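You operate a simulated robot arm through the tools that you are given. There is no shell and no other tool. Be economical: measure what you need, move in short steps, check, and stop when the job is done.

You run a simulated robot arm. Do the job below in one go: nothing can be reset, and whatever is moved stays where it is left.

TASK
Open the left kiln bench drawer, put the teal square bead in the inside of the left kiln bench drawer and shut the drawer again. Take the purple square bead and put it on top of the purple glass block. Press the stop button two times. Take the white square pot and put it on the shelf under the packing table. Close the wax tin lid. Shut the lower cupboard door. Fetch the green topped rod and stand it on the bare top of the red bench. Put the wide blue tube on the bench left of the rod rest. Fetch the white tape roll and set it on the bare top of the red bench. Fetch the brown pad and set it on the pale orange tile. Fetch the big blue bead and set it on the bench left of the rod rest. Any order will do. Set down upright: green topped rod, brown pad.

The check looks at the end state, three seconds after you hand in, the way a careful person would. Anything else that was tipped, shoved, dropped, spilled or broken makes it a failure. Lids that push on must go on centred and level and be pressed home; caps that screw on are set level and turned clockwise until they are tight.

THE ROBOT
A 7-joint arm with a two-finger gripper on a trunk, on a base that drives. Base frame: it is fixed to the floor where the robot stands at the start and does not move with it; the origin is under the middle of the robot, x ahead of it, y to its left, z up; the surface under the hand at the start is at about z = 850. Units: mm, rad, N and s.
With the tool pointing down near the work surface it reaches from about 320 to 800 mm from the robot's upright axis, wherever it stands. Its first joint turns from -2.897 to 2.897 rad. Places, roughly: bare top of the red bench [-400, 1300, 1000]; bench left of the rod rest (17x17 cm) [360, -320, 840]; big blue bead (4x4x3 cm) [-2600, -1400, 900]; brown pad (4x4x5 cm) [-2700, -1200, 900]; green topped rod (4x4x41 cm) [-700, 1100, 1300]; inside of the left kiln bench drawer [600, -100, 700]; left kiln bench drawer [600, -100, 700]; lower cupboard door [-1800, -2600, 500]; pale orange tile (6x6x2 cm) [-2700, -1500, 900]; purple glass block (6x5x4 cm) [-200, -1200, 900]; purple square bead (3x3x4 cm) [700, 200, 900]; shelf under the packing table [-3000, -1400, 400]; stop button [200, -1000, 900]; teal square bead (4x3x3 cm) [700, 200, 900]; wax tin lid [-1000, -3000, 900]; white square pot (6x6x3 cm) [-200, -1200, 900]; white tape roll (6x6x3 cm) [-2400, -1100, 900]; wide blue tube (4x4x15 cm) [-900, 1300, 1200]. Payload 2.45 kg.
The tool frame sits at the grasp point between the pads (the TCP): z along the fingers, y along the line on which they close. The tips reach 27 mm beyond it. Largest opening 80 mm; the body of the gripper starts 54 mm behind the TCP.
Orientation is that of the tool frame in the base frame, as a unit quaternion [x, y, z, w]. With the fingers straight down and closing along the base's y, the tool's x points along the base's -x, its y along +y and its z along -z.

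THE INTERFACE
- The arm moves only by the tool play_rows. Its argument "moves" is a list of rows, each a list of 7 numbers: the shift along the base's x, y, z in mm, then the turn, a rotation vector about the base's x, y, z in rad, then the finger opening in mm, from 0 to 80. In form: [[dx, dy, dz, rx, ry, rz, fingers], ...]. A call has 1 to 8 rows; each row shifts and turns the commanded pose from where the row before left it. Rows are played at 5 a second. More than 50 mm and 0.15 rad between two rows, or a gripper value outside its range, and nothing of the call is played. Where a pose cannot be reached the arm comes as near as it can. A force on the tool above 40 N (or 10 N above the force at the start of the call, whichever is more), or a blocked arm, ends the call early, and 0.2 s more pass. Each finger travels about 153 mm/s and halts on what it meets, pressing with about 31 N; the grip force reading is that of the motor and also rises with nothing between the fingers. The clock runs only during rows and for 0.2 s after the last one: add rows that do not move to give the fingers time. The reply holds the time, the measured pose of the TCP, the force on the tool along the base axes, the opening and the grip force, in the units named above and with some noise, with the torque about the TCP (base axes, N m) and any sound that the robot's microphone picked up.
- Cameras (640 x 400 px; columns grow to the right, rows downward): "scene" is now at [61.5, 99.1, 1627.4]; the picture's right is [-0.38, -0.93, 0.00], its down [-0.39, 0.16, -0.91] and it looks along [0.84, -0.34, -0.42] (base axes); focal length 214 px, centre (320, 200). "wrist" rides on the gripper at [63, 12, -79] in the tool frame; the picture's right is [-0.19, 0.98, 0.00], its down [-0.72, -0.14, -0.68] and it looks along [-0.67, -0.13, 0.73] (tool axes); focal length 226 px, centre (320, 200).
- snapshot(camera): a new picture of that camera. No time passes.
- move_column(by): slides the trunk up (or, below 0, down) by that many mm; the arm and the scene camera ride with it, the base frame stays. It gives what a move gives, with no picture.
- base_move(legs): drives the robot by 1 to 6 legs, each [ahead, turn to the left] in mm and rad, along the robot's own axes; the way and the turn of a leg run together, so that a leg with both is an arc; at most 1500 mm and 3.142 rad a leg. The arm and the cameras ride along, it lands a little off, and it stops where it bumps. It gives what a move gives.
- head_to(pan, tilt): turns the head with the scene camera to pan (to the left, within 2.094 rad either way) and tilt (down, from -0.506 to 1.204), counted from straight ahead of the robot. It gives what a move gives.
- probe_pixels(camera, pixels): there is no depth. For up to 12 entries [column, row, z] of the newest picture of that camera ("zoom" is the newest enlarged one), the place [x, y] in the base frame at which the ray of that pixel passes the height z, good to about 2 mm, but the place of the scene camera against the robot may be out by one fixed shift of up to 12 mm in any direction. No time passes.
- enlarge(camera, box): a new picture of the part [left, top, right, bottom] of that camera's present view, enlarged. No time passes.
- hand_in(): hands the job in; it is judged then, once.

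Go step by step. Measure first, check grasps and placings, and put right what went wrong. The budget is 357 turns and 296 pictures, counting those below and the enlarged ones. Unless the task says otherwise, let go and move clear before handing in, and close with one line.

The tools are called after ">>>" as name(argument=value, ...) on one line, values as JSON. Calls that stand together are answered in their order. play_rows: Moves the arm, as the interface text tells. Its arguments: {"type":"object","properties":{"moves":{"type":"array","items":{"type":"array","items":{"type":"number"}}}},"required":["moves"]} The other tools are called the same way: move_column (by) slides the trunk up or down; base_move (legs) drives the base; head_to (pan, tilt) turns the head that bears the scene camera; snapshot (camera) takes a picture; probe_pixels (camera, pixels) gives the place at which the rays of pixels pass given heights; enlarge (camera, box) takes an enlarged picture of a part of a camera's view; hand_in () hands the job in.

At the start:

```text
clock: 0.0
ee_pos: [418.5, -121.5, 1437.9]
ee_rot: [0.0, 1.0, 0.002, -0.005]
contact_force: [0.4, 0.1, 0.4]
moment: [0.0, -0.02, 0.0]
opening: 79.9
gripper_force: 0.1
trunk travel left (down, up): [-225.0, 315.0]
robot x, y, heading: [4.2, -0.6, -0.0]
head pan, tilt: [1.742, 1.201]
```

scene: 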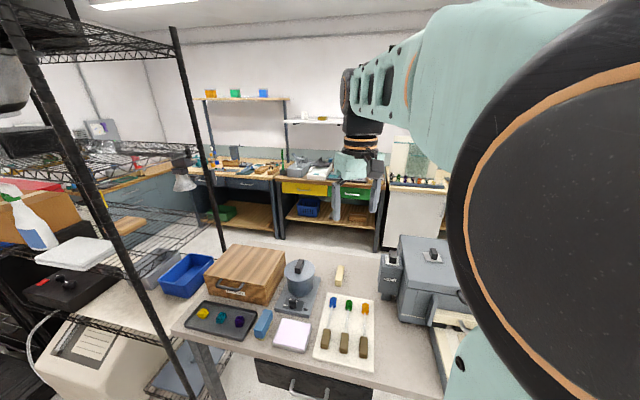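
wrist: 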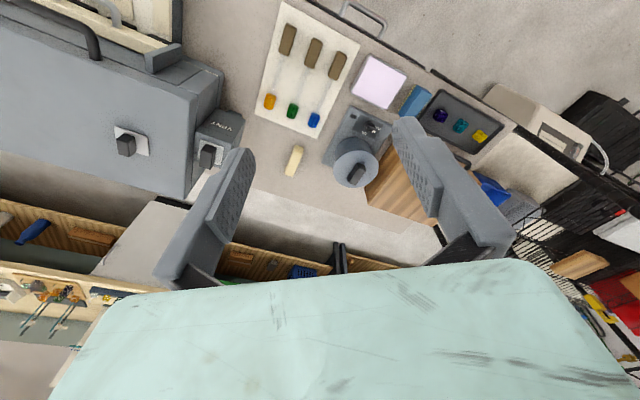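

The first picture shows the kiln bench ahead with the beads on a dark tray at about (220,318) and the drawer handle at (305,390). I'll aim the head ahead and take a new picture.

>>> head_to(pan=0.0, tilt=0.8)

>>> snapshot(camera="scene")

```text
clock: 1.8
ee_pos: [421.0, -124.1, 1433.4]
ee_rot: [-0.001, 1.0, 0.003, -0.01]
contact_force: [0.1, -0.1, 0.4]
moment: [0.01, 0.03, 0.01]
opening: 80.0
gripper_force: 0.1
trunk travel left (down, up): [-225.0, 315.0]
robot x, y, heading: [0.3, -2.2, 0.005]
head pan, tilt: [0.0, 0.799]
```

```text
293 pictures are left
```

scene: 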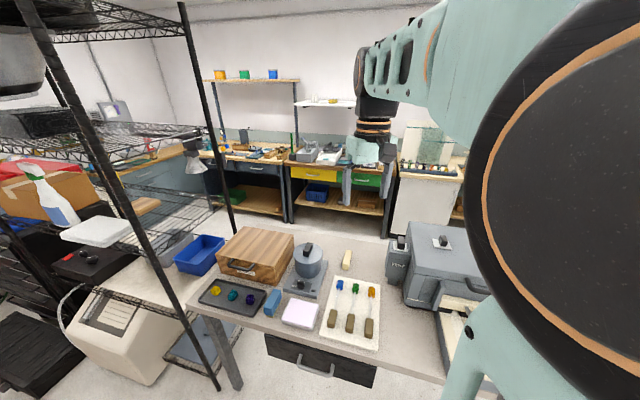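

The view barely shifted, so I'll probe a few points (tray beads at (233,296), drawer handle at (318,375)) to find the true geometry.

>>> probe_pixels(camera="scene", pixels=[[215, 292, 870], [233, 296, 870], [251, 300, 870], [271, 303, 860], [300, 312, 850], [318, 375, 700], [350, 310, 850], [309, 258, 900], [255, 250, 900], [200, 300, 840], [440, 370, 840], [320, 200, 840]])

>>> enlarge(camera="scene", box=[180, 220, 420, 390])

```text
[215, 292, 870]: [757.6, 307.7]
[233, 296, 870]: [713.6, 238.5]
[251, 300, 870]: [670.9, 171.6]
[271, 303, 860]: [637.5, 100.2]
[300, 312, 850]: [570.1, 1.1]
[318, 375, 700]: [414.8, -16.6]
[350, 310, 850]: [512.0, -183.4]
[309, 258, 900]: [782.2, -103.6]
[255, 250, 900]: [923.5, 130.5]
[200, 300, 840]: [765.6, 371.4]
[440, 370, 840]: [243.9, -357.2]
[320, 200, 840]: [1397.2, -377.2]
```

```text
2.35 times, centred on (300, 305) of scene
```

zoom: 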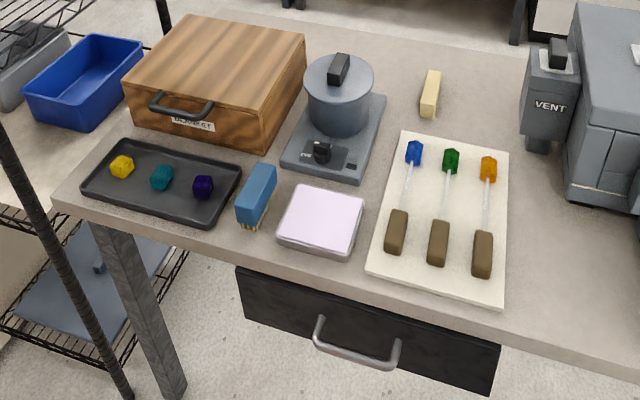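

Probes fit the listed places (teal bead near (714,238)); the bench stands turned to the robot. I'll test the head by turning it to look right.

>>> head_to(pan=-0.6, tilt=0.8)

>>> snapshot(camera="scene")

>>> probe_pixels(camera="scene", pixels=[[320, 200, 840], [320, 300, 840]])

```text
clock: 2.8
ee_pos: [418.3, -121.8, 1437.6]
ee_rot: [0.0, 1.0, 0.001, -0.005]
contact_force: [0.7, 0.4, -0.2]
moment: [0.0, 0.02, 0.01]
opening: 79.7
gripper_force: 0.0
trunk travel left (down, up): [-225.0, 315.0]
robot x, y, heading: [0.8, -1.9, 0.0]
head pan, tilt: [-0.6, 0.799]
```

```text
291 pictures are left
```

scene: 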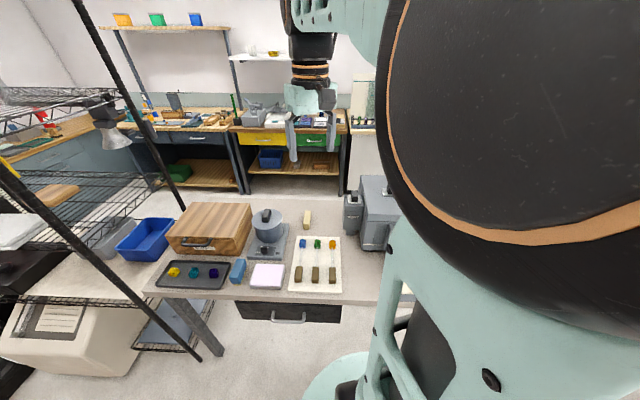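

```text
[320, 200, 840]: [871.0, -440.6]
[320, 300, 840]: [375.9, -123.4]
```

>>> enlarge(camera="scene", box=[130, 190, 370, 340])

>>> probe_pixels(camera="scene", pixels=[[174, 272, 870], [194, 273, 870], [213, 273, 870], [266, 275, 850], [316, 264, 850], [289, 320, 720], [174, 272, 0], [360, 330, 840]])

```text
2.67 times, centred on (250, 265) of scene
```

zoom: 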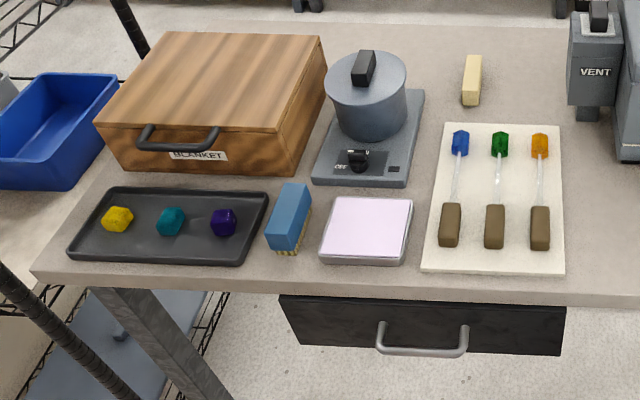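

```text
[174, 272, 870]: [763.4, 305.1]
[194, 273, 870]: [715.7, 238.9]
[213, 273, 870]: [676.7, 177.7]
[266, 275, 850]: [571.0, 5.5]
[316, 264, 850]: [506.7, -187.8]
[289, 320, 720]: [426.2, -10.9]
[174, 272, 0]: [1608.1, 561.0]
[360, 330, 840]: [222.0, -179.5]
```

>>> probe_pixels(camera="scene", pixels=[[221, 356, 0], [221, 356, 300], [205, 348, 0], [165, 245, 850], [225, 278, 850], [238, 284, 850], [268, 286, 850], [320, 300, 840], [140, 289, 840], [242, 305, 720], [340, 322, 720], [394, 305, 840]])

>>> head_to(pan=0.9, tilt=0.9)

>>> snapshot(camera="scene")

```text
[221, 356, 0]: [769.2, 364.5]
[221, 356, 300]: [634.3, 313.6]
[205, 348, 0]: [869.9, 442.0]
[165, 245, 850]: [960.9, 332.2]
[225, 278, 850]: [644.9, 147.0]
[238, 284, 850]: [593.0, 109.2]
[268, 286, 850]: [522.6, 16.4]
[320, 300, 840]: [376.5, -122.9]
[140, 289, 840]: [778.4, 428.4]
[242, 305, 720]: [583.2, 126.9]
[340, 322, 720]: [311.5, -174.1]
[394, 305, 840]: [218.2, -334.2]
```

```text
clock: 4.4
ee_pos: [420.2, -123.8, 1435.6]
ee_rot: [0.0, 1.0, 0.002, -0.008]
contact_force: [0.3, -0.4, -0.3]
moment: [-0.03, 0.01, -0.02]
opening: 80.1
gripper_force: 0.1
trunk travel left (down, up): [-225.0, 315.0]
robot x, y, heading: [-3.9, 2.7, -0.003]
head pan, tilt: [0.901, 0.901]
```

```text
289 pictures are left
```

scene: 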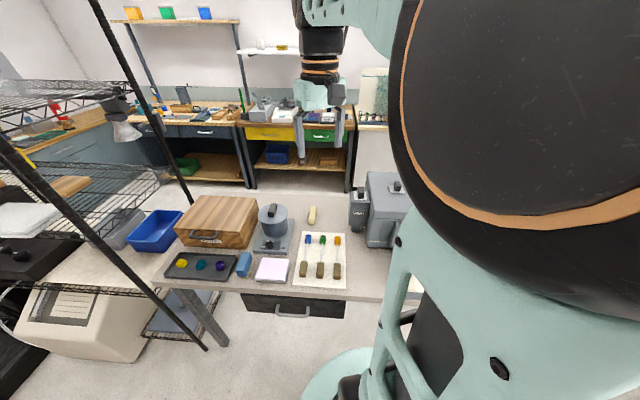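

The view does not match the reported pan, so I'll take the picture again alone.

>>> snapshot(camera="scene")

```text
288 pictures are left
```

scene: 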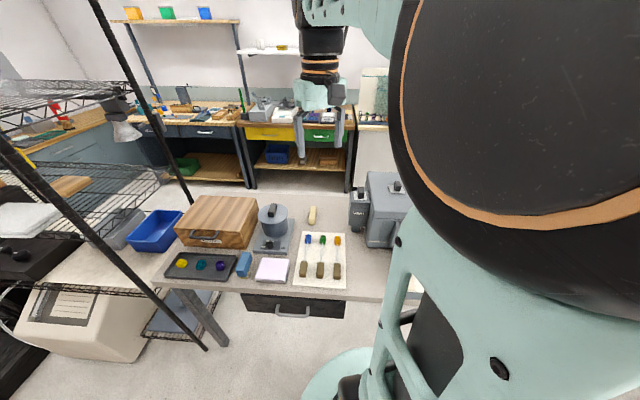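

>>> probe_pixels(camera="scene", pixels=[[320, 200, 840], [320, 300, 840], [320, 200, 0], [320, 300, 0]])

>>> head_to(pan=2.0, tilt=0.3)

```text
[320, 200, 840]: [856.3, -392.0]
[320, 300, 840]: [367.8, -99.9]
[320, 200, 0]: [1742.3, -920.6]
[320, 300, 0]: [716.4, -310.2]
```

```text
clock: 5.7
ee_pos: [420.6, -123.1, 1432.9]
ee_rot: [0.0, 1.0, 0.004, -0.01]
contact_force: [0.5, -0.6, 0.8]
moment: [0.01, 0.02, 0.0]
opening: 80.1
gripper_force: 0.0
trunk travel left (down, up): [-225.0, 315.0]
robot x, y, heading: [1.5, -1.2, 0.001]
head pan, tilt: [2.0, 0.3]
```

>>> snapshot(camera="scene")

>>> probe_pixels(camera="scene", pixels=[[320, 300, 840], [320, 300, 0]])

```text
287 pictures are left
```

scene: 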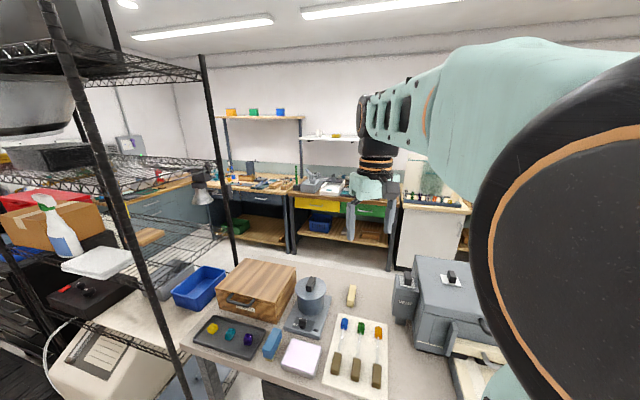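

```text
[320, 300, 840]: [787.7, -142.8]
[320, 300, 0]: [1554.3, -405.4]
```

>>> play_rows(moves=[[0, 0, 0, 0, 0, 0, 80], [0, 0, 0, 0, 0, 0, 80], [0, 0, 0, 0, 0, 0, 80], [0, 0, 0, 0, 0, 0, 80], [0, 0, 0, 0, 0, 0, 80], [0, 0, 0, 0, 0, 0, 80]])

>>> snapshot(camera="scene")

>>> probe_pixels(camera="scene", pixels=[[320, 300, 840], [320, 300, 0]])

```text
clock: 7.1
ee_pos: [420.2, -124.5, 1434.5]
ee_rot: [0.0, 1.0, 0.003, -0.009]
contact_force: [-0.8, -0.1, 0.9]
moment: [0.02, -0.04, 0.01]
opening: 80.1
gripper_force: 0.1
trunk travel left (down, up): [-225.0, 315.0]
robot x, y, heading: [3.4, 0.9, 0.0]
head pan, tilt: [2.0, 0.3]
```

```text
286 pictures are left
```

scene: 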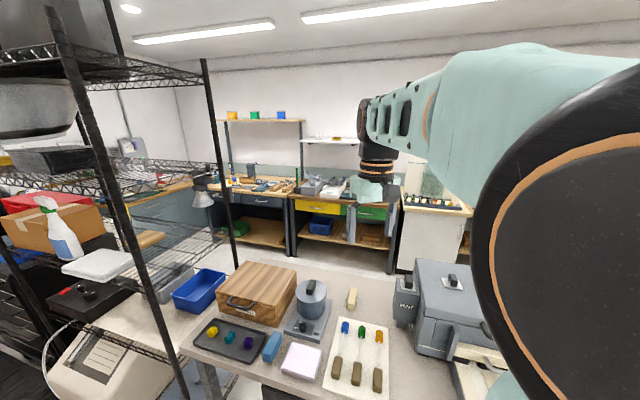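

```text
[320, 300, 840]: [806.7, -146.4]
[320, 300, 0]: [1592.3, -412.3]
```

>>> head_to(pan=-2.0, tilt=0.3)

>>> snapshot(camera="scene")

>>> probe_pixels(camera="scene", pixels=[[320, 300, 840], [320, 300, 0]])

```text
clock: 10.4
ee_pos: [418.4, -122.9, 1437.6]
ee_rot: [0.0, 1.0, 0.001, -0.006]
contact_force: [-0.6, -0.3, 0.0]
moment: [0.0, -0.03, -0.03]
opening: 79.9
gripper_force: 0.0
trunk travel left (down, up): [-225.0, 315.0]
robot x, y, heading: [-1.5, 2.9, 0.001]
head pan, tilt: [-2.0, 0.3]
```

```text
285 pictures are left
```

scene: 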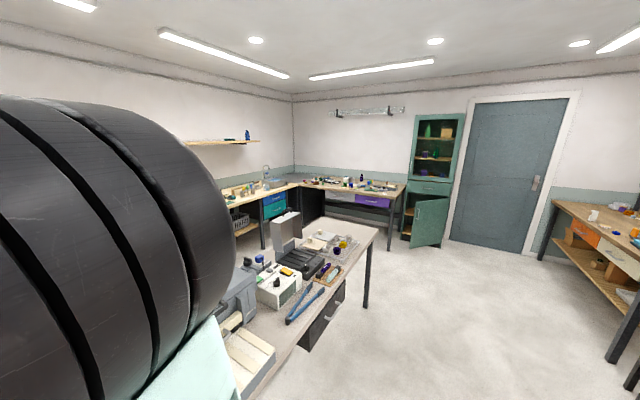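

```text
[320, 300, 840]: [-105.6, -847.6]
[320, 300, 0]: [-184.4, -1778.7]
```

>>> head_to(pan=-2.0, tilt=0.8)

>>> snapshot(camera="scene")

>>> probe_pixels(camera="scene", pixels=[[320, 300, 840], [320, 300, 0], [320, 200, 0]])

```text
clock: 11.3
ee_pos: [418.8, -122.4, 1436.4]
ee_rot: [0.0, 1.0, 0.001, -0.007]
contact_force: [0.4, 0.5, 0.0]
moment: [-0.01, -0.02, 0.0]
opening: 79.9
gripper_force: 0.0
trunk travel left (down, up): [-225.0, 315.0]
robot x, y, heading: [3.2, 0.2, -0.003]
head pan, tilt: [-2.0, 0.799]
```

```text
284 pictures are left
```

scene: 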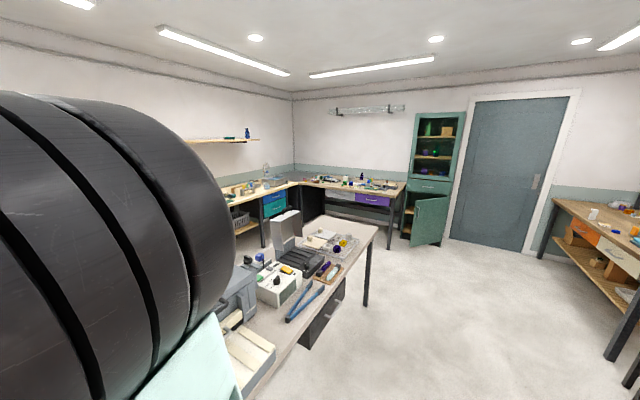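

```text
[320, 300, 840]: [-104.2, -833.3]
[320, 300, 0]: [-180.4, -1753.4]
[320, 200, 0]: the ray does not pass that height
```

>>> head_to(pan=-1.0, tilt=0.8)

>>> snapshot(camera="scene")

>>> probe_pixels(camera="scene", pixels=[[320, 300, 840], [320, 300, 0], [320, 200, 0]])

```text
clock: 12.6
ee_pos: [418.1, -122.8, 1437.8]
ee_rot: [0.0, 1.0, 0.002, -0.006]
contact_force: [0.3, -0.2, -0.6]
moment: [0.02, -0.01, -0.02]
opening: 79.9
gripper_force: 0.1
trunk travel left (down, up): [-225.0, 315.0]
robot x, y, heading: [1.3, 1.8, 0.002]
head pan, tilt: [-1.0, 0.799]
```

```text
283 pictures are left
```

scene: 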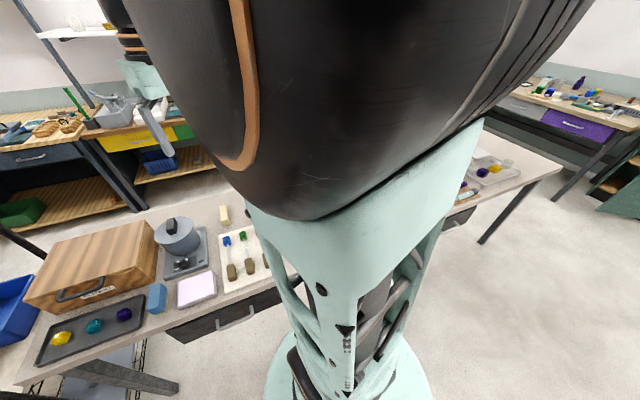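

```text
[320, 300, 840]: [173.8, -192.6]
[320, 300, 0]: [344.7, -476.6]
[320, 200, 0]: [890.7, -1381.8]
```

The head seems held within limits by its mount, but probes stay valid. I'll drive to stand square before the drawer, a bit to its left: turn right, back up, turn back to heading -0.6.

>>> base_move(legs=[[0, -1.67], [-376, 0], [0, 1.07]])

>>> head_to(pan=0.0, tilt=0.8)

>>> snapshot(camera="scene")

>>> snapshot(camera="wrist")

```text
clock: 21.8
ee_pos: [311.5, 62.0, 1438.2]
ee_rot: [0.269, 0.963, 0.003, -0.005]
contact_force: [1.0, 0.1, 0.2]
moment: [0.02, 0.01, 0.01]
opening: 79.9
gripper_force: 0.0
trunk travel left (down, up): [-225.0, 315.0]
robot x, y, heading: [14.9, 383.1, -0.548]
head pan, tilt: [-1.0, 0.799]
```

```text
clock: 23.1
ee_pos: [314.0, 58.2, 1434.3]
ee_rot: [0.27, 0.963, 0.006, -0.007]
contact_force: [0.1, 0.0, -0.5]
moment: [-0.02, -0.02, 0.04]
opening: 79.8
gripper_force: 0.0
trunk travel left (down, up): [-225.0, 315.0]
robot x, y, heading: [20.0, 387.0, -0.54]
head pan, tilt: [0.0, 0.799]
```

```text
282 pictures are left
```

scene: 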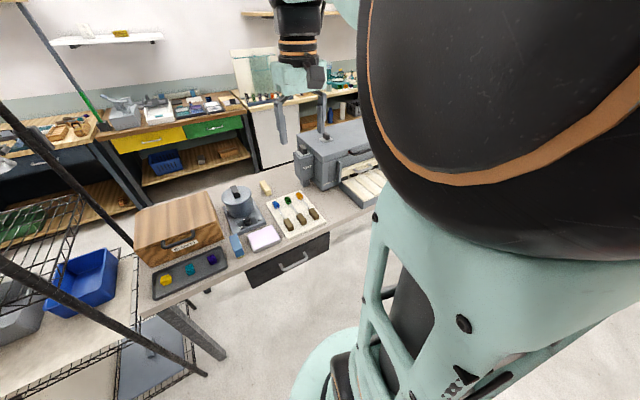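

```text
281 pictures are left
```

wrist: 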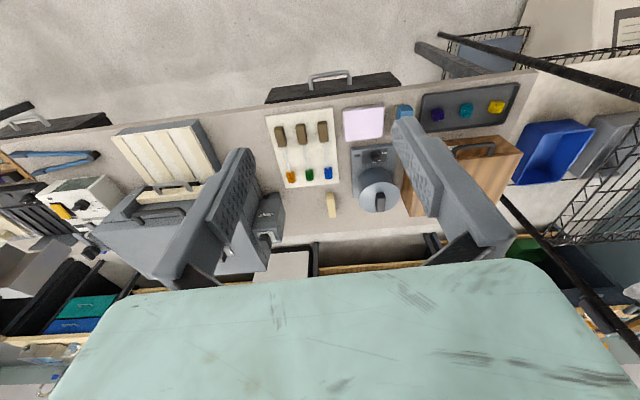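

The wrist view shows the whole bench from above: drawer handle at (330,77), beads at (437,114),(466,110),(496,107), slatted rod rest at (165,155). I'll probe these.

>>> probe_pixels(camera="wrist", pixels=[[437, 115, 870], [466, 111, 870], [496, 107, 870], [310, 80, 740], [350, 76, 740], [266, 97, 760], [398, 78, 760], [270, 110, 840], [340, 100, 840], [115, 135, 860], [265, 115, 850], [282, 188, 850]])

>>> enlarge(camera="wrist", box=[240, 50, 400, 150])

>>> enlarge(camera="wrist", box=[400, 70, 560, 170])

```text
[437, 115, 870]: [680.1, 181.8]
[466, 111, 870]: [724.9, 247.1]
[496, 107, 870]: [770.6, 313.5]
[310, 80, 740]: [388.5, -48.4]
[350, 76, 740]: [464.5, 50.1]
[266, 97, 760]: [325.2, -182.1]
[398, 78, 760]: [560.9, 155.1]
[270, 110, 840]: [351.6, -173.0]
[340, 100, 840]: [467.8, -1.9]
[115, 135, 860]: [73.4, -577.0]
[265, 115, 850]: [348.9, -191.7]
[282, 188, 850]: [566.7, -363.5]
```

```text
4.00 times, centred on (320, 100) of wrist
```

zoom: 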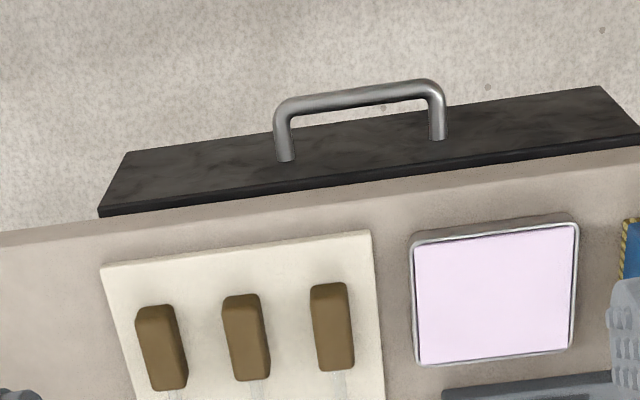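

```text
4.00 times, centred on (480, 120) of wrist
```

zoom: 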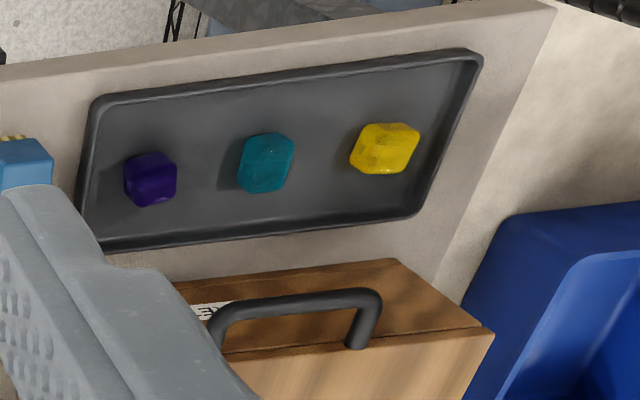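

Handle bar centre is about (426,1) with z near 740; bench yaw is about -0.6. I'll lower the trunk, turn the tool 90° and bring it down in front of the handle.

>>> move_column(by=-150)

>>> play_rows(moves=[[0, 0, -30, 0, 0, -0.147, 80], [0, 0, -40, 0, 0, -0.147, 80], [0, 0, -40, 0, 0, -0.147, 80], [0, 0, -40, 0, 0, -0.147, 80], [0, 0, -40, 0, 0, -0.147, 80], [0, 0, -40, 0, 0, -0.147, 80], [0, 0, -40, 0, 0, -0.147, 80], [0, 0, -40, 0, 0, -0.147, 80]])

>>> play_rows(moves=[[0, 0, -20, 0, 0, -0.147, 80], [0, 0, -20, 0, 0, -0.147, 80], [0, 0, -20, 0, 0, -0.147, 80], [0, 0, -20, -0.085, -0.124, 0, 80], [0, 0, -20, -0.085, -0.124, 0, 80], [0, 0, -20, -0.085, -0.124, 0, 80], [0, 0, 0, 0, 0, 0, 80]])

>>> snapshot(camera="wrist")

```text
clock: 24.8
ee_pos: [312.7, 58.2, 1284.5]
ee_rot: [0.27, 0.963, 0.005, -0.008]
contact_force: [-0.6, 0.2, -0.1]
moment: [-0.04, 0.04, -0.01]
opening: 79.8
gripper_force: 0.1
trunk travel left (down, up): [-75.0, 465.0]
robot x, y, heading: [18.5, 382.5, -0.54]
head pan, tilt: [0.0, 0.799]
```

```text
clock: 26.6
ee_pos: [311.3, 59.8, 975.5]
ee_rot: [0.759, 0.651, 0.005, -0.002]
contact_force: [0.9, -0.5, 0.0]
moment: [0.01, -0.02, 0.0]
opening: 79.9
gripper_force: 0.1
trunk travel left (down, up): [-75.0, 465.0]
robot x, y, heading: [14.6, 382.5, -0.541]
head pan, tilt: [0.0, 0.799]
```

```text
clock: 28.2
ee_pos: [312.5, 60.0, 856.5]
ee_rot: [0.859, 0.46, 0.108, 0.197]
contact_force: [0.4, -0.6, -0.3]
moment: [-0.03, 0.07, -0.04]
opening: 80.0
gripper_force: 0.0
trunk travel left (down, up): [-75.0, 465.0]
robot x, y, heading: [16.3, 382.3, -0.543]
head pan, tilt: [0.0, 0.799]
```

```text
278 pictures are left
```

wrist: 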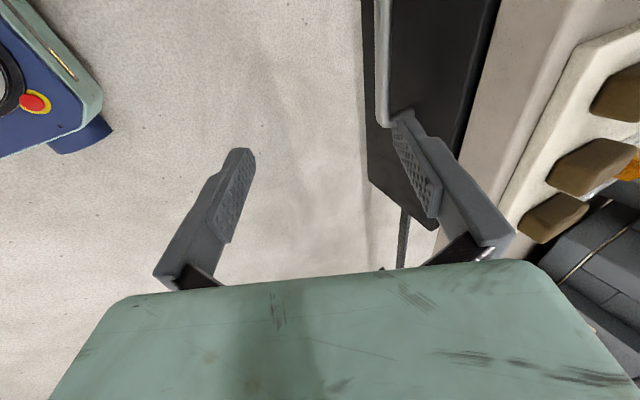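

>>> probe_pixels(camera="wrist", pixels=[[383, 5, 740], [385, 122, 740], [385, 122, 720], [385, 122, 760], [393, 112, 740], [370, 180, 700], [440, 230, 700], [370, 180, 650], [470, 140, 810]])

>>> snapshot(camera="scene")

```text
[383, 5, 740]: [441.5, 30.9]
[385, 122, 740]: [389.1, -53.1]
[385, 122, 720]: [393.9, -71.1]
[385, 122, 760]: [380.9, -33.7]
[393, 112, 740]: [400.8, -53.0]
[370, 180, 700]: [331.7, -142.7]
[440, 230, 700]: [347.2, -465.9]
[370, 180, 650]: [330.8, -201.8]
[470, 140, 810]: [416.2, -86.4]
```

```text
277 pictures are left
```

scene: 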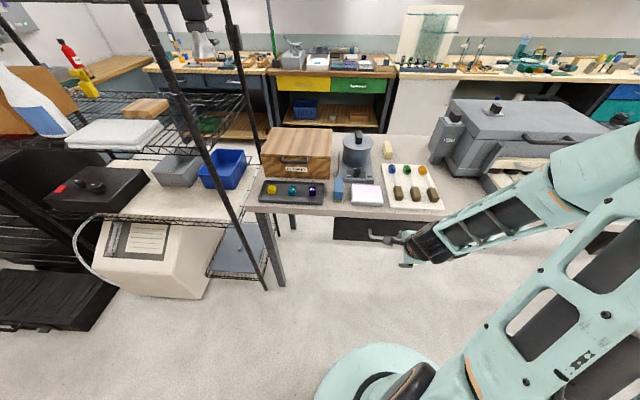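

Handle triangulates to about (427,1,742). I'll tilt further and move to a pre-grasp short of the bar with the fingers partly open.

>>> play_rows(moves=[[10, 0, -19, -0.085, -0.124, 0, 40], [10, 0, -19, -0.085, -0.124, 0, 36], [10, -8, -19, -0.085, -0.124, 0, 36], [10, -5, 0, 0, 0, 0, 36], [15, -5, 0, 0, 0, 0, 36], [0, 0, 0, 0, 0, 0, 36]])

>>> snapshot(camera="wrist")

>>> enlarge(camera="scene", box=[320, 180, 480, 280])

```text
clock: 29.6
ee_pos: [368.8, 40.4, 799.8]
ee_rot: [0.793, 0.425, 0.206, 0.385]
contact_force: [-0.1, -0.3, 0.8]
moment: [-0.01, -0.06, -0.02]
opening: 35.7
gripper_force: 0.1
out of reach, approached as far as the arm can: row 2
trunk travel left (down, up): [-75.0, 465.0]
robot x, y, heading: [16.6, 382.1, -0.549]
head pan, tilt: [0.0, 0.799]
```

```text
276 pictures are left
```

wrist: 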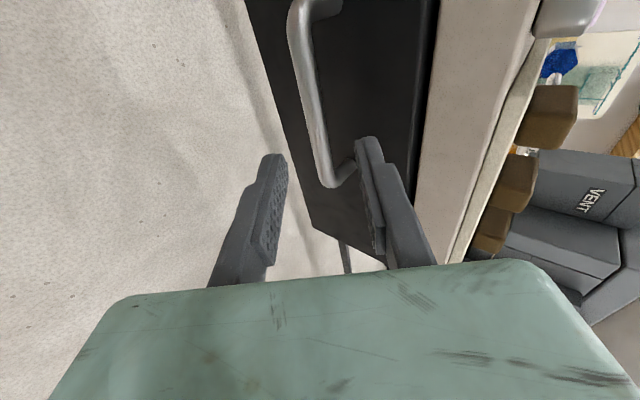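

```text
4.00 times, centred on (400, 230) of scene
```

zoom: 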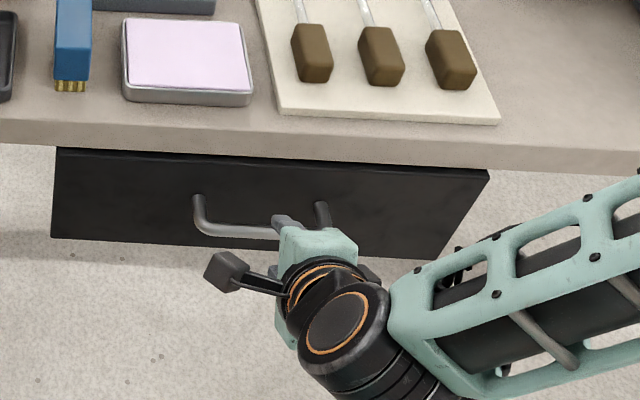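

>>> probe_pixels(camera="wrist", pixels=[[300, 20, 730], [300, 20, 742], [300, 20, 755], [327, 182, 730], [327, 182, 742], [327, 182, 755], [345, 172, 740], [310, 80, 742], [310, 80, 730]])

```text
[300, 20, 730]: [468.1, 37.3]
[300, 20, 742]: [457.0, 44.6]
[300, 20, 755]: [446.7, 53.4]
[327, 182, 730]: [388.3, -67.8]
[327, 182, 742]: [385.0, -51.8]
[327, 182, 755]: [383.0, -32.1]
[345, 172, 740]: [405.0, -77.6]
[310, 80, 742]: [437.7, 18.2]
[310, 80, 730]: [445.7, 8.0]
```

Bar confirmed at about (423,-1,742). Advance along the tool axis and close on it.

>>> play_rows(moves=[[16, -12, -17, 0, 0, 0, 36], [16, -12, -17, 0, 0, 0, 36], [15, -11, -16, 0, 0, 0, 36], [0, 0, 0, 0, 0, 0, 36]])

>>> play_rows(moves=[[0, 0, 0, 0, 0, 0, 0], [0, 0, 0, 0, 0, 0, 0], [0, 0, 0, 0, 0, 0, 0]])

>>> snapshot(camera="wrist")

```text
clock: 30.6
ee_pos: [415.1, 5.9, 750.3]
ee_rot: [0.793, 0.425, 0.207, 0.384]
contact_force: [-4.5, 4.9, 2.0]
moment: [-0.04, -0.06, -0.01]
opening: 31.8
gripper_force: 0.0
trunk travel left (down, up): [-75.0, 465.0]
robot x, y, heading: [15.2, 381.5, -0.544]
head pan, tilt: [0.0, 0.799]
```

```text
clock: 31.4
ee_pos: [416.1, 5.5, 750.0]
ee_rot: [0.793, 0.425, 0.206, 0.385]
contact_force: [1.0, -0.9, -11.6]
moment: [0.04, -0.02, -0.44]
opening: 13.6
gripper_force: 40.3
trunk travel left (down, up): [-75.0, 465.0]
robot x, y, heading: [17.7, 381.8, -0.544]
head pan, tilt: [0.0, 0.799]
```

```text
274 pictures are left
```

wrist: 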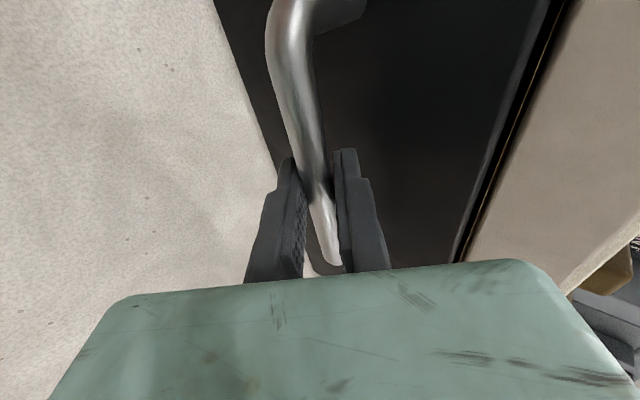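

Bar is held (opening 13.6). Now pull straight out along -n (−0.825, +0.565), in 25 mm steps.

>>> play_rows(moves=[[-17, 11.5, 0, 0, 0, 0, 0], [-20.6, 14.1, 0, 0, 0, 0, 0], [-20.6, 14.1, 0, 0, 0, 0, 0], [-20.6, 14.1, 0, 0, 0, 0, 0], [-20.6, 14.1, 0, 0, 0, 0, 0], [-20.6, 14.1, 0, 0, 0, 0, 0]])

>>> snapshot(camera="scene")

```text
clock: 32.8
ee_pos: [314.6, 76.4, 749.6]
ee_rot: [0.786, 0.428, 0.213, 0.392]
contact_force: [2.6, 0.6, 12.3]
moment: [0.98, -0.63, 0.68]
opening: 13.8
gripper_force: 40.4
out of reach, approached as far as the arm can: row 6
trunk travel left (down, up): [-75.0, 465.0]
robot x, y, heading: [15.5, 384.7, -0.54]
head pan, tilt: [0.0, 0.799]
stopped in row 6: the force on the tool passed its limit at 56 N (the readings are from after the stop); the commanded pose is now the measured one
```

```text
273 pictures are left
```

scene: 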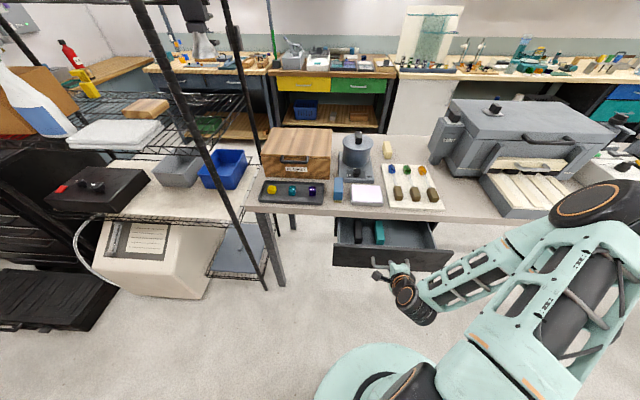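

>>> enlarge(camera="scene", box=[310, 180, 470, 290])

```text
3.64 times, centred on (390, 235) of scene
```

zoom: 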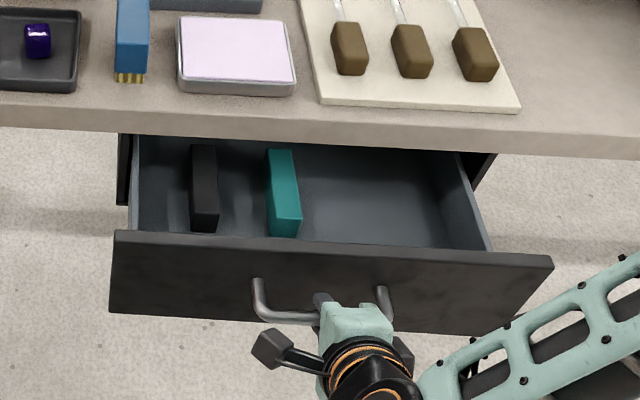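

Drawer is about 120 mm out; its right half is free. I'll release the bar and withdraw along the tool axis.

>>> play_rows(moves=[[0, 0, 0, 0, 0, 0, 32], [0, 0, 0, 0, 0, 0, 32], [-8, 5.5, 8, 0, 0, 0, 34], [-8, 5.5, 8, 0.045, 0.066, 0, 36], [-8, 5.5, 10, 0.085, 0.124, 0, 40], [0, 0, 30, 0.085, 0.124, 0, 40]])

>>> snapshot(camera="wrist")

```text
clock: 34.2
ee_pos: [306.9, 73.6, 787.9]
ee_rot: [0.849, 0.456, 0.131, 0.233]
contact_force: [0.6, -1.4, 0.7]
moment: [0.01, 0.01, 0.02]
opening: 40.2
gripper_force: 0.0
out of reach, approached as far as the arm can: row 3, 4, 5
trunk travel left (down, up): [-75.0, 465.0]
robot x, y, heading: [17.1, 382.9, -0.539]
head pan, tilt: [0.0, 0.799]
```

```text
271 pictures are left
```

wrist: 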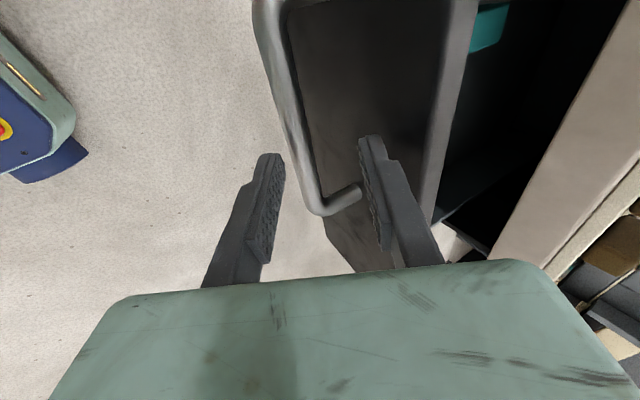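

Clear of the bar. Raise, level the tool and go to hover over the beads.

>>> play_rows(moves=[[0, 0, 48, 0, 0, 0, 60], [0, 0, 48, 0.076, 0.111, 0, 80], [0, 0, 48, 0.076, 0.111, 0, 80], [0, 0, 48, 0.076, 0.111, 0, 80], [20, 8, 10, 0.076, 0.111, 0, 80], [42, 17, 0, 0, 0, 0, 80], [42, 17, 0, 0, 0, 0, 80], [42, 17, 0, 0, 0, 0, 80]])

>>> play_rows(moves=[[42, 17, 0, 0, 0, 0, 80], [42, 17, 0, 0, 0, 0, 80], [42, 17, 0, 0, 0, 0, 80], [42, 17, 0, 0, 0, 0, 80], [42, 17, 0, 0, 0, 0, 80], [42, 17, 0, 0, 0, 0, 80], [20, 12, 0, 0, 0, 0, 80], [0, 0, 0, 0, 0, 0, 80]])

>>> snapshot(camera="wrist")

```text
clock: 36.0
ee_pos: [453.6, 133.4, 988.4]
ee_rot: [0.882, 0.471, 0.009, -0.003]
contact_force: [-0.3, 0.7, 0.2]
moment: [0.03, -0.01, 0.0]
opening: 80.1
gripper_force: 0.1
out of reach, approached as far as the arm can: row 1
trunk travel left (down, up): [-75.0, 465.0]
robot x, y, heading: [15.5, 381.0, -0.54]
head pan, tilt: [0.0, 0.799]
```

```text
clock: 37.8
ee_pos: [725.2, 245.2, 988.9]
ee_rot: [0.882, 0.472, 0.009, -0.004]
contact_force: [-0.1, 0.4, 0.0]
moment: [0.01, 0.02, -0.01]
opening: 80.1
gripper_force: 0.0
trunk travel left (down, up): [-75.0, 465.0]
robot x, y, heading: [16.6, 385.4, -0.539]
head pan, tilt: [0.0, 0.799]
```

```text
270 pictures are left
```

wrist: 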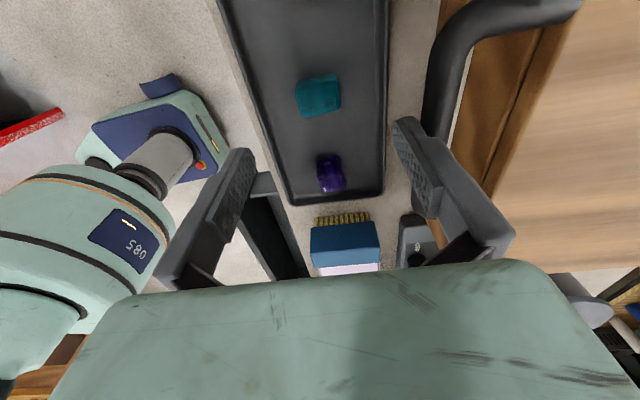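

>>> probe_pixels(camera="wrist", pixels=[[318, 95, 865], [331, 173, 865], [298, 84, 870], [340, 80, 870], [296, 115, 865], [430, 90, 900], [385, 100, 850], [430, 90, 880]])

>>> enlarge(camera="wrist", box=[260, 50, 420, 210])

```text
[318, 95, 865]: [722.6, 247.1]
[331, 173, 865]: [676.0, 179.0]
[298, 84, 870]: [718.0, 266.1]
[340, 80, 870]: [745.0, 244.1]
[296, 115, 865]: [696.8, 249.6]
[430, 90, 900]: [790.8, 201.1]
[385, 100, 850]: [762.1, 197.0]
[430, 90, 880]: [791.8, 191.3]
```

```text
2.50 times, centred on (340, 130) of wrist
```

zoom: 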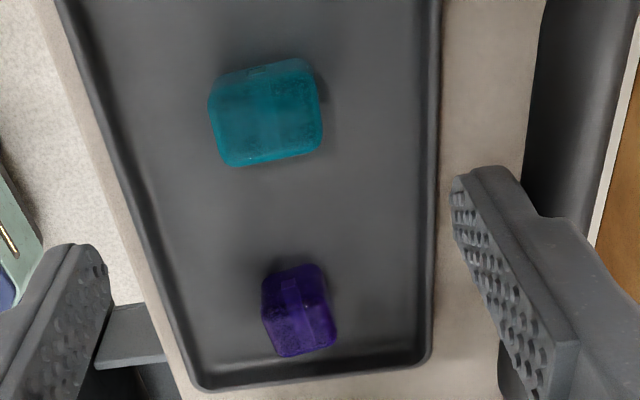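

Teal bead at about (722,247), its sides turned about -0.68 rad. Align, descend with the fingers at 60.

>>> play_rows(moves=[[-2.5, 1.5, -25, 0, 0, -0.09, 60], [0, 0, -25, 0, 0, 0, 60], [0, 0, -25, 0, 0, 0, 60], [0, 0, -25, 0, 0, 0, 60], [0, 0, 0, 0, 0, 0, 60]])

>>> snapshot(camera="wrist")

```text
clock: 39.0
ee_pos: [723.5, 246.0, 888.7]
ee_rot: [0.902, 0.432, 0.009, -0.004]
contact_force: [-0.5, 0.2, 1.2]
moment: [0.01, 0.07, 0.05]
opening: 60.0
gripper_force: 0.1
trunk travel left (down, up): [-75.0, 465.0]
robot x, y, heading: [18.1, 382.9, -0.544]
head pan, tilt: [0.0, 0.799]
```

```text
268 pictures are left
```

wrist: 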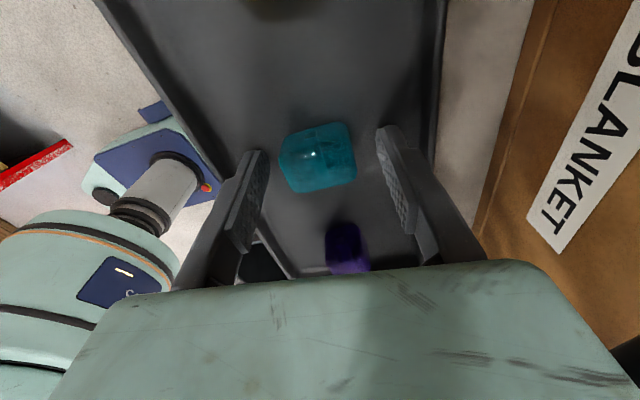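

>>> probe_pixels(camera="wrist", pixels=[[318, 157, 862], [318, 157, 870], [318, 135, 875]])

>>> play_rows(moves=[[0, 0, -5, 0, 0, 0, 60], [0, 0, -4, 0, 0, 0, 60], [0, 0, 0, 0, 0, 0, 60]])

```text
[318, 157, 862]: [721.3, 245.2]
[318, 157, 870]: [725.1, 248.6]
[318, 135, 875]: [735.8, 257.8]
```

```text
clock: 39.6
ee_pos: [722.5, 245.1, 887.3]
ee_rot: [0.902, 0.432, 0.012, -0.002]
contact_force: [-10.8, 0.8, 21.1]
moment: [0.36, 0.99, 0.18]
opening: 57.6
gripper_force: 0.0
trunk travel left (down, up): [-75.0, 465.0]
robot x, y, heading: [19.7, 381.0, -0.538]
head pan, tilt: [0.0, 0.799]
stopped in row 3: the force on the tool passed its limit at 44 N (the readings are from after the stop); the commanded pose is now the measured one
```

The tips touched the tray floor (TCP 887, floor about 860). Lift 3 mm and close.

>>> play_rows(moves=[[0, 0, 3, 0, 0, 0, 57], [0, 0, 0, 0, 0, 0, 20], [0, 0, 0, 0, 0, 0, 20], [0, 0, 0, 0, 0, 0, 20]])

>>> play_rows(moves=[[0, 0, 20, 0, 0, 0, 20], [0, 0, 40, 0, 0, 0, 20], [0, 0, 40, 0, 0, 0, 20], [0, 0, 0, 0, 0, 0, 20]])

>>> snapshot(camera="wrist")

```text
clock: 40.6
ee_pos: [725.5, 247.1, 886.3]
ee_rot: [0.902, 0.432, 0.011, -0.004]
contact_force: [-0.6, 0.5, 0.7]
moment: [-0.01, -0.01, -0.03]
opening: 34.8
gripper_force: 31.3
trunk travel left (down, up): [-75.0, 465.0]
robot x, y, heading: [18.5, 380.5, -0.541]
head pan, tilt: [0.0, 0.799]
```

```text
clock: 41.6
ee_pos: [725.0, 246.8, 984.5]
ee_rot: [0.902, 0.432, 0.01, -0.002]
contact_force: [-1.3, -0.5, 0.2]
moment: [0.0, -0.01, 0.01]
opening: 35.0
gripper_force: 31.3
trunk travel left (down, up): [-75.0, 465.0]
robot x, y, heading: [21.3, 382.0, -0.55]
head pan, tilt: [0.0, 0.799]
```

```text
267 pictures are left
```

wrist: 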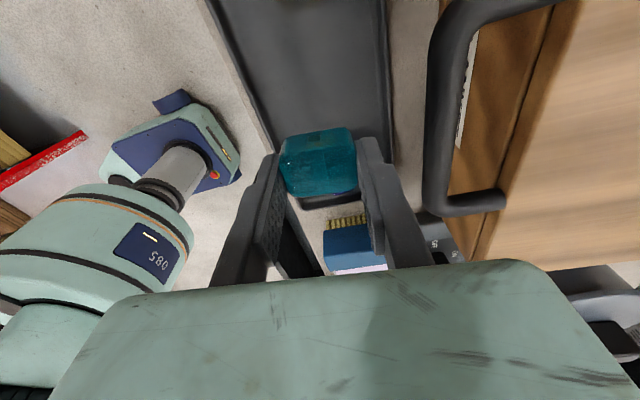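

Bead held at 35 mm. Carry it over the open drawer's right half, turning the tool 90°.

>>> play_rows(moves=[[-36, -30, 0, 0, 0, 0.147, 20], [-36, -30, 0, 0, 0, 0.147, 20], [-36, -30, 0, 0, 0, 0.147, 20], [-36, -30, 0, 0, 0, 0.147, 20], [-36, -30, 0, 0, 0, 0.147, 20], [-36, -30, 0, 0, 0, 0.147, 20], [-36, -30, 0, 0, 0, 0.147, 20], [-36, -30, 0, 0, 0, 0.147, 20]])

>>> play_rows(moves=[[-36, -28, 0, 0, 0, 0.147, 20], [-35, -28, 0, 0, 0, 0.147, 20], [0, 0, 0, 0, 0, 0.147, 20], [0, 0, 0, 0, 0, 0.04, 20], [0, 0, 0, 0, 0, 0, 20]])

>>> snapshot(camera="wrist")

>>> snapshot(camera="scene")

```text
clock: 43.4
ee_pos: [436.9, 5.6, 987.1]
ee_rot: [0.51, 0.86, 0.007, -0.009]
contact_force: [0.1, 0.1, -0.9]
moment: [0.0, 0.01, -0.02]
opening: 34.7
gripper_force: 30.7
trunk travel left (down, up): [-75.0, 465.0]
robot x, y, heading: [19.7, 382.9, -0.543]
head pan, tilt: [0.0, 0.799]
```

```text
clock: 44.6
ee_pos: [364.7, -50.1, 988.6]
ee_rot: [0.292, 0.957, 0.005, -0.009]
contact_force: [-0.2, -0.4, 0.1]
moment: [-0.02, 0.0, 0.0]
opening: 35.0
gripper_force: 31.4
trunk travel left (down, up): [-75.0, 465.0]
robot x, y, heading: [19.5, 385.5, -0.542]
head pan, tilt: [0.0, 0.799]
```

```text
266 pictures are left
```

wrist: 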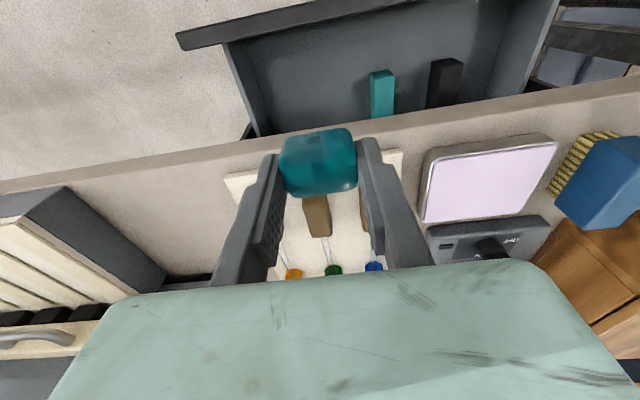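

```text
265 pictures are left
```

scene: 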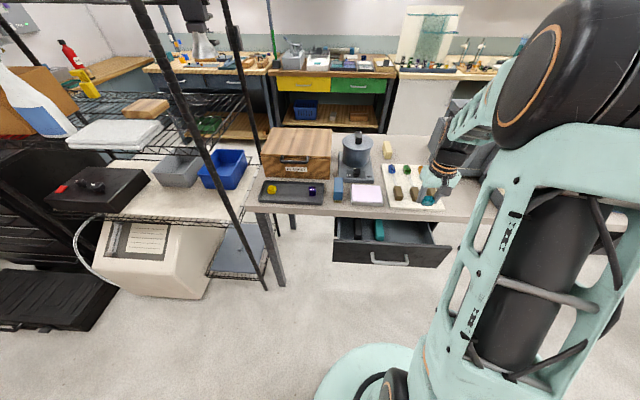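

>>> probe_pixels(camera="wrist", pixels=[[228, 42, 790], [180, 35, 790], [340, 18, 790], [262, 130, 720], [380, 115, 730], [240, 163, 850], [390, 138, 850], [340, 25, 790], [382, 72, 740], [372, 118, 720]])

```text
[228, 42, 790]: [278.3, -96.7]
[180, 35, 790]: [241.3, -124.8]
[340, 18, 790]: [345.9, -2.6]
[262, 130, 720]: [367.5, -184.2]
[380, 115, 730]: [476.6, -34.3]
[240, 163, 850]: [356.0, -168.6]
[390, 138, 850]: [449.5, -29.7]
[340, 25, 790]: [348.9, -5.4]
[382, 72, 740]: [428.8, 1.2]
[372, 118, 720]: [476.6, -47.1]
```

Interior spans n 290–388; drop spot (366,-62) is free. Descend.

>>> play_rows(moves=[[2, -12, -40, 0, 0, 0, 20], [0, 0, -45, 0, 0, 0, 20], [0, 0, -45, 0, 0, 0, 20], [0, 0, -45, 0, 0, 0, 20], [0, 0, -30, 0, 0, 0, 20], [0, 0, -20, 0, 0, 0, 20], [0, 0, 0, 0, 0, 0, 20]])

>>> snapshot(camera="wrist")

>>> enlarge(camera="scene", box=[310, 180, 470, 290])

```text
clock: 45.8
ee_pos: [367.7, -64.0, 788.1]
ee_rot: [0.29, 0.957, 0.003, -0.007]
contact_force: [-1.1, 1.8, 10.0]
moment: [-0.56, -0.44, 0.01]
opening: 35.0
gripper_force: 31.0
trunk travel left (down, up): [-75.0, 465.0]
robot x, y, heading: [20.0, 382.9, -0.541]
head pan, tilt: [0.0, 0.799]
stopped in row 6: the force on the tool passed its limit at 104 N (the readings are from after the stop); the commanded pose is now the measured one
```

```text
264 pictures are left
```

wrist: 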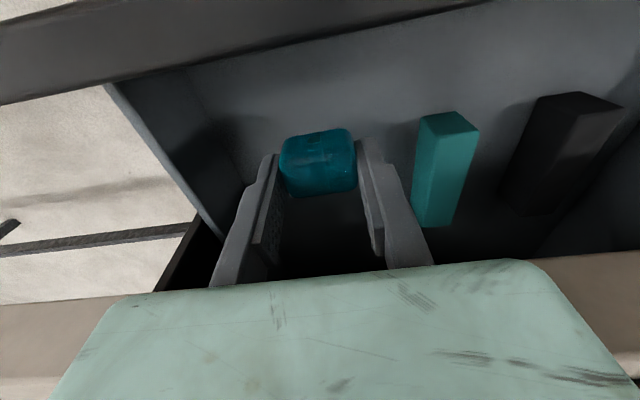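

```text
3.64 times, centred on (390, 235) of scene
```

zoom: 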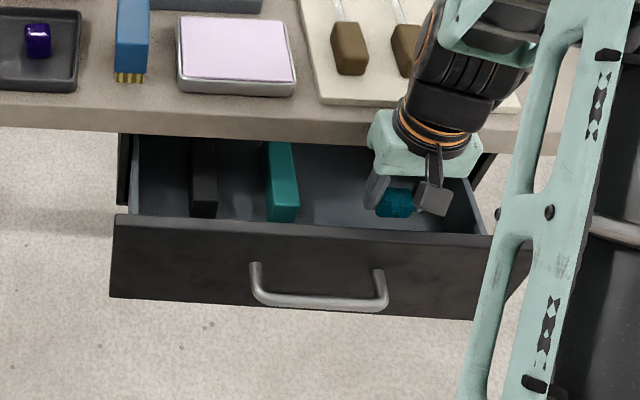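

It stopped at TCP 788 with the hand apparently touching the bench edge. I'll lift, lean the hand toward me (tilt 0.35) and go down again.

>>> play_rows(moves=[[0, 0, 20, 0, 0, 0, 20], [0, 0, 10, -0.066, -0.0965, 0, 20], [0, 0, 0, -0.066, -0.0965, 0, 20], [0, 0, 0, -0.066, -0.0965, 0, 20], [0, 0, -15, 0, 0, 0, 20], [0, 0, -15, 0, 0, 0, 20], [0, 0, -10, 0, 0, 0, 20], [0, 0, -10, 0, 0, 0, 20]])

>>> enlarge(camera="scene", box=[310, 180, 470, 290])

```text
clock: 47.6
ee_pos: [369.7, -63.3, 767.8]
ee_rot: [0.288, 0.943, -0.048, 0.158]
contact_force: [-0.2, -0.8, -0.5]
moment: [-0.01, 0.0, -0.02]
opening: 35.2
gripper_force: 30.4
trunk travel left (down, up): [-75.0, 465.0]
robot x, y, heading: [16.5, 380.3, -0.547]
head pan, tilt: [0.0, 0.799]
```

```text
3.64 times, centred on (390, 235) of scene
```

zoom: 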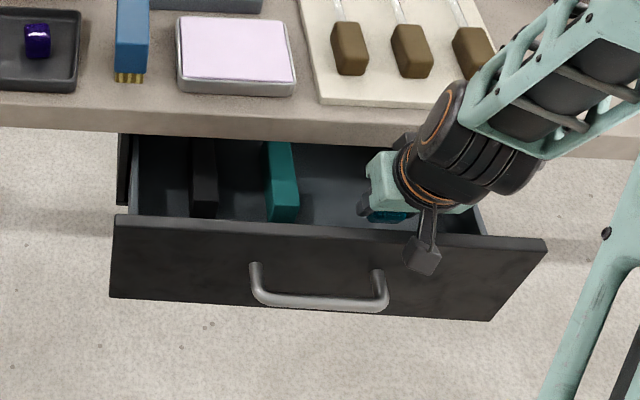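

Good, free at TCP 768. Continue down in small steps until a touch.

>>> play_rows(moves=[[0, 0, -8, 0, 0, 0, 20], [0, 0, -8, 0, 0, 0, 20], [0, 0, -6, 0, 0, 0, 20], [0, 0, -6, 0, 0, 0, 20], [0, 0, -6, 0, 0, 0, 20]])

>>> snapshot(camera="wrist")

```text
clock: 48.8
ee_pos: [367.3, -64.5, 733.3]
ee_rot: [0.288, 0.943, -0.05, 0.158]
contact_force: [0.1, 0.6, -1.4]
moment: [-0.01, -0.01, 0.02]
opening: 35.0
gripper_force: 30.7
trunk travel left (down, up): [-75.0, 465.0]
robot x, y, heading: [21.2, 381.2, -0.54]
head pan, tilt: [0.0, 0.799]
```

```text
261 pictures are left
```

wrist: 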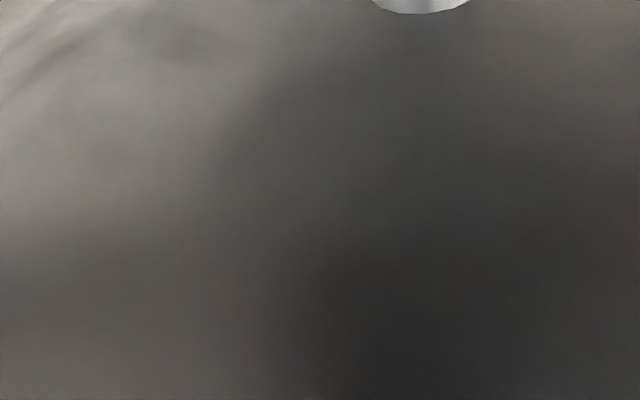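

>>> play_rows(moves=[[0, 0, -4, 0, 0, 0, 20], [0, 0, -4, 0, 0, 0, 20], [0, 0, -4, 0, 0, 0, 20]])

>>> enlarge(camera="scene", box=[350, 200, 450, 270])

```text
clock: 49.4
ee_pos: [370.0, -67.9, 731.4]
ee_rot: [0.287, 0.943, -0.052, 0.162]
contact_force: [-0.4, 2.1, 15.6]
moment: [0.63, 0.89, -0.09]
opening: 34.9
gripper_force: 31.3
trunk travel left (down, up): [-75.0, 465.0]
robot x, y, heading: [16.4, 383.5, -0.546]
head pan, tilt: [0.0, 0.799]
stopped in row 2: the force on the tool passed its limit at 50 N (the readings are from after the stop); the commanded pose is now the measured one
```

```text
5.71 times, centred on (400, 235) of scene
```

zoom: 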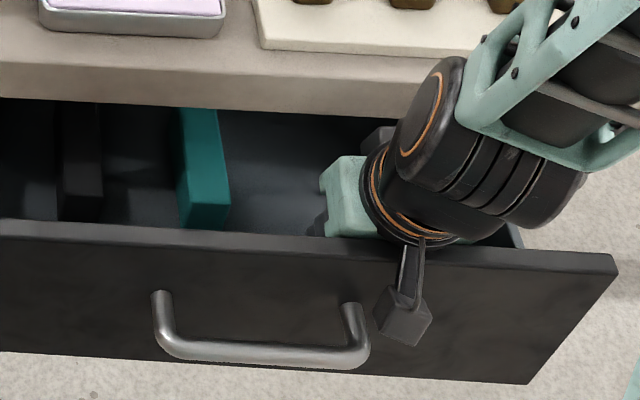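

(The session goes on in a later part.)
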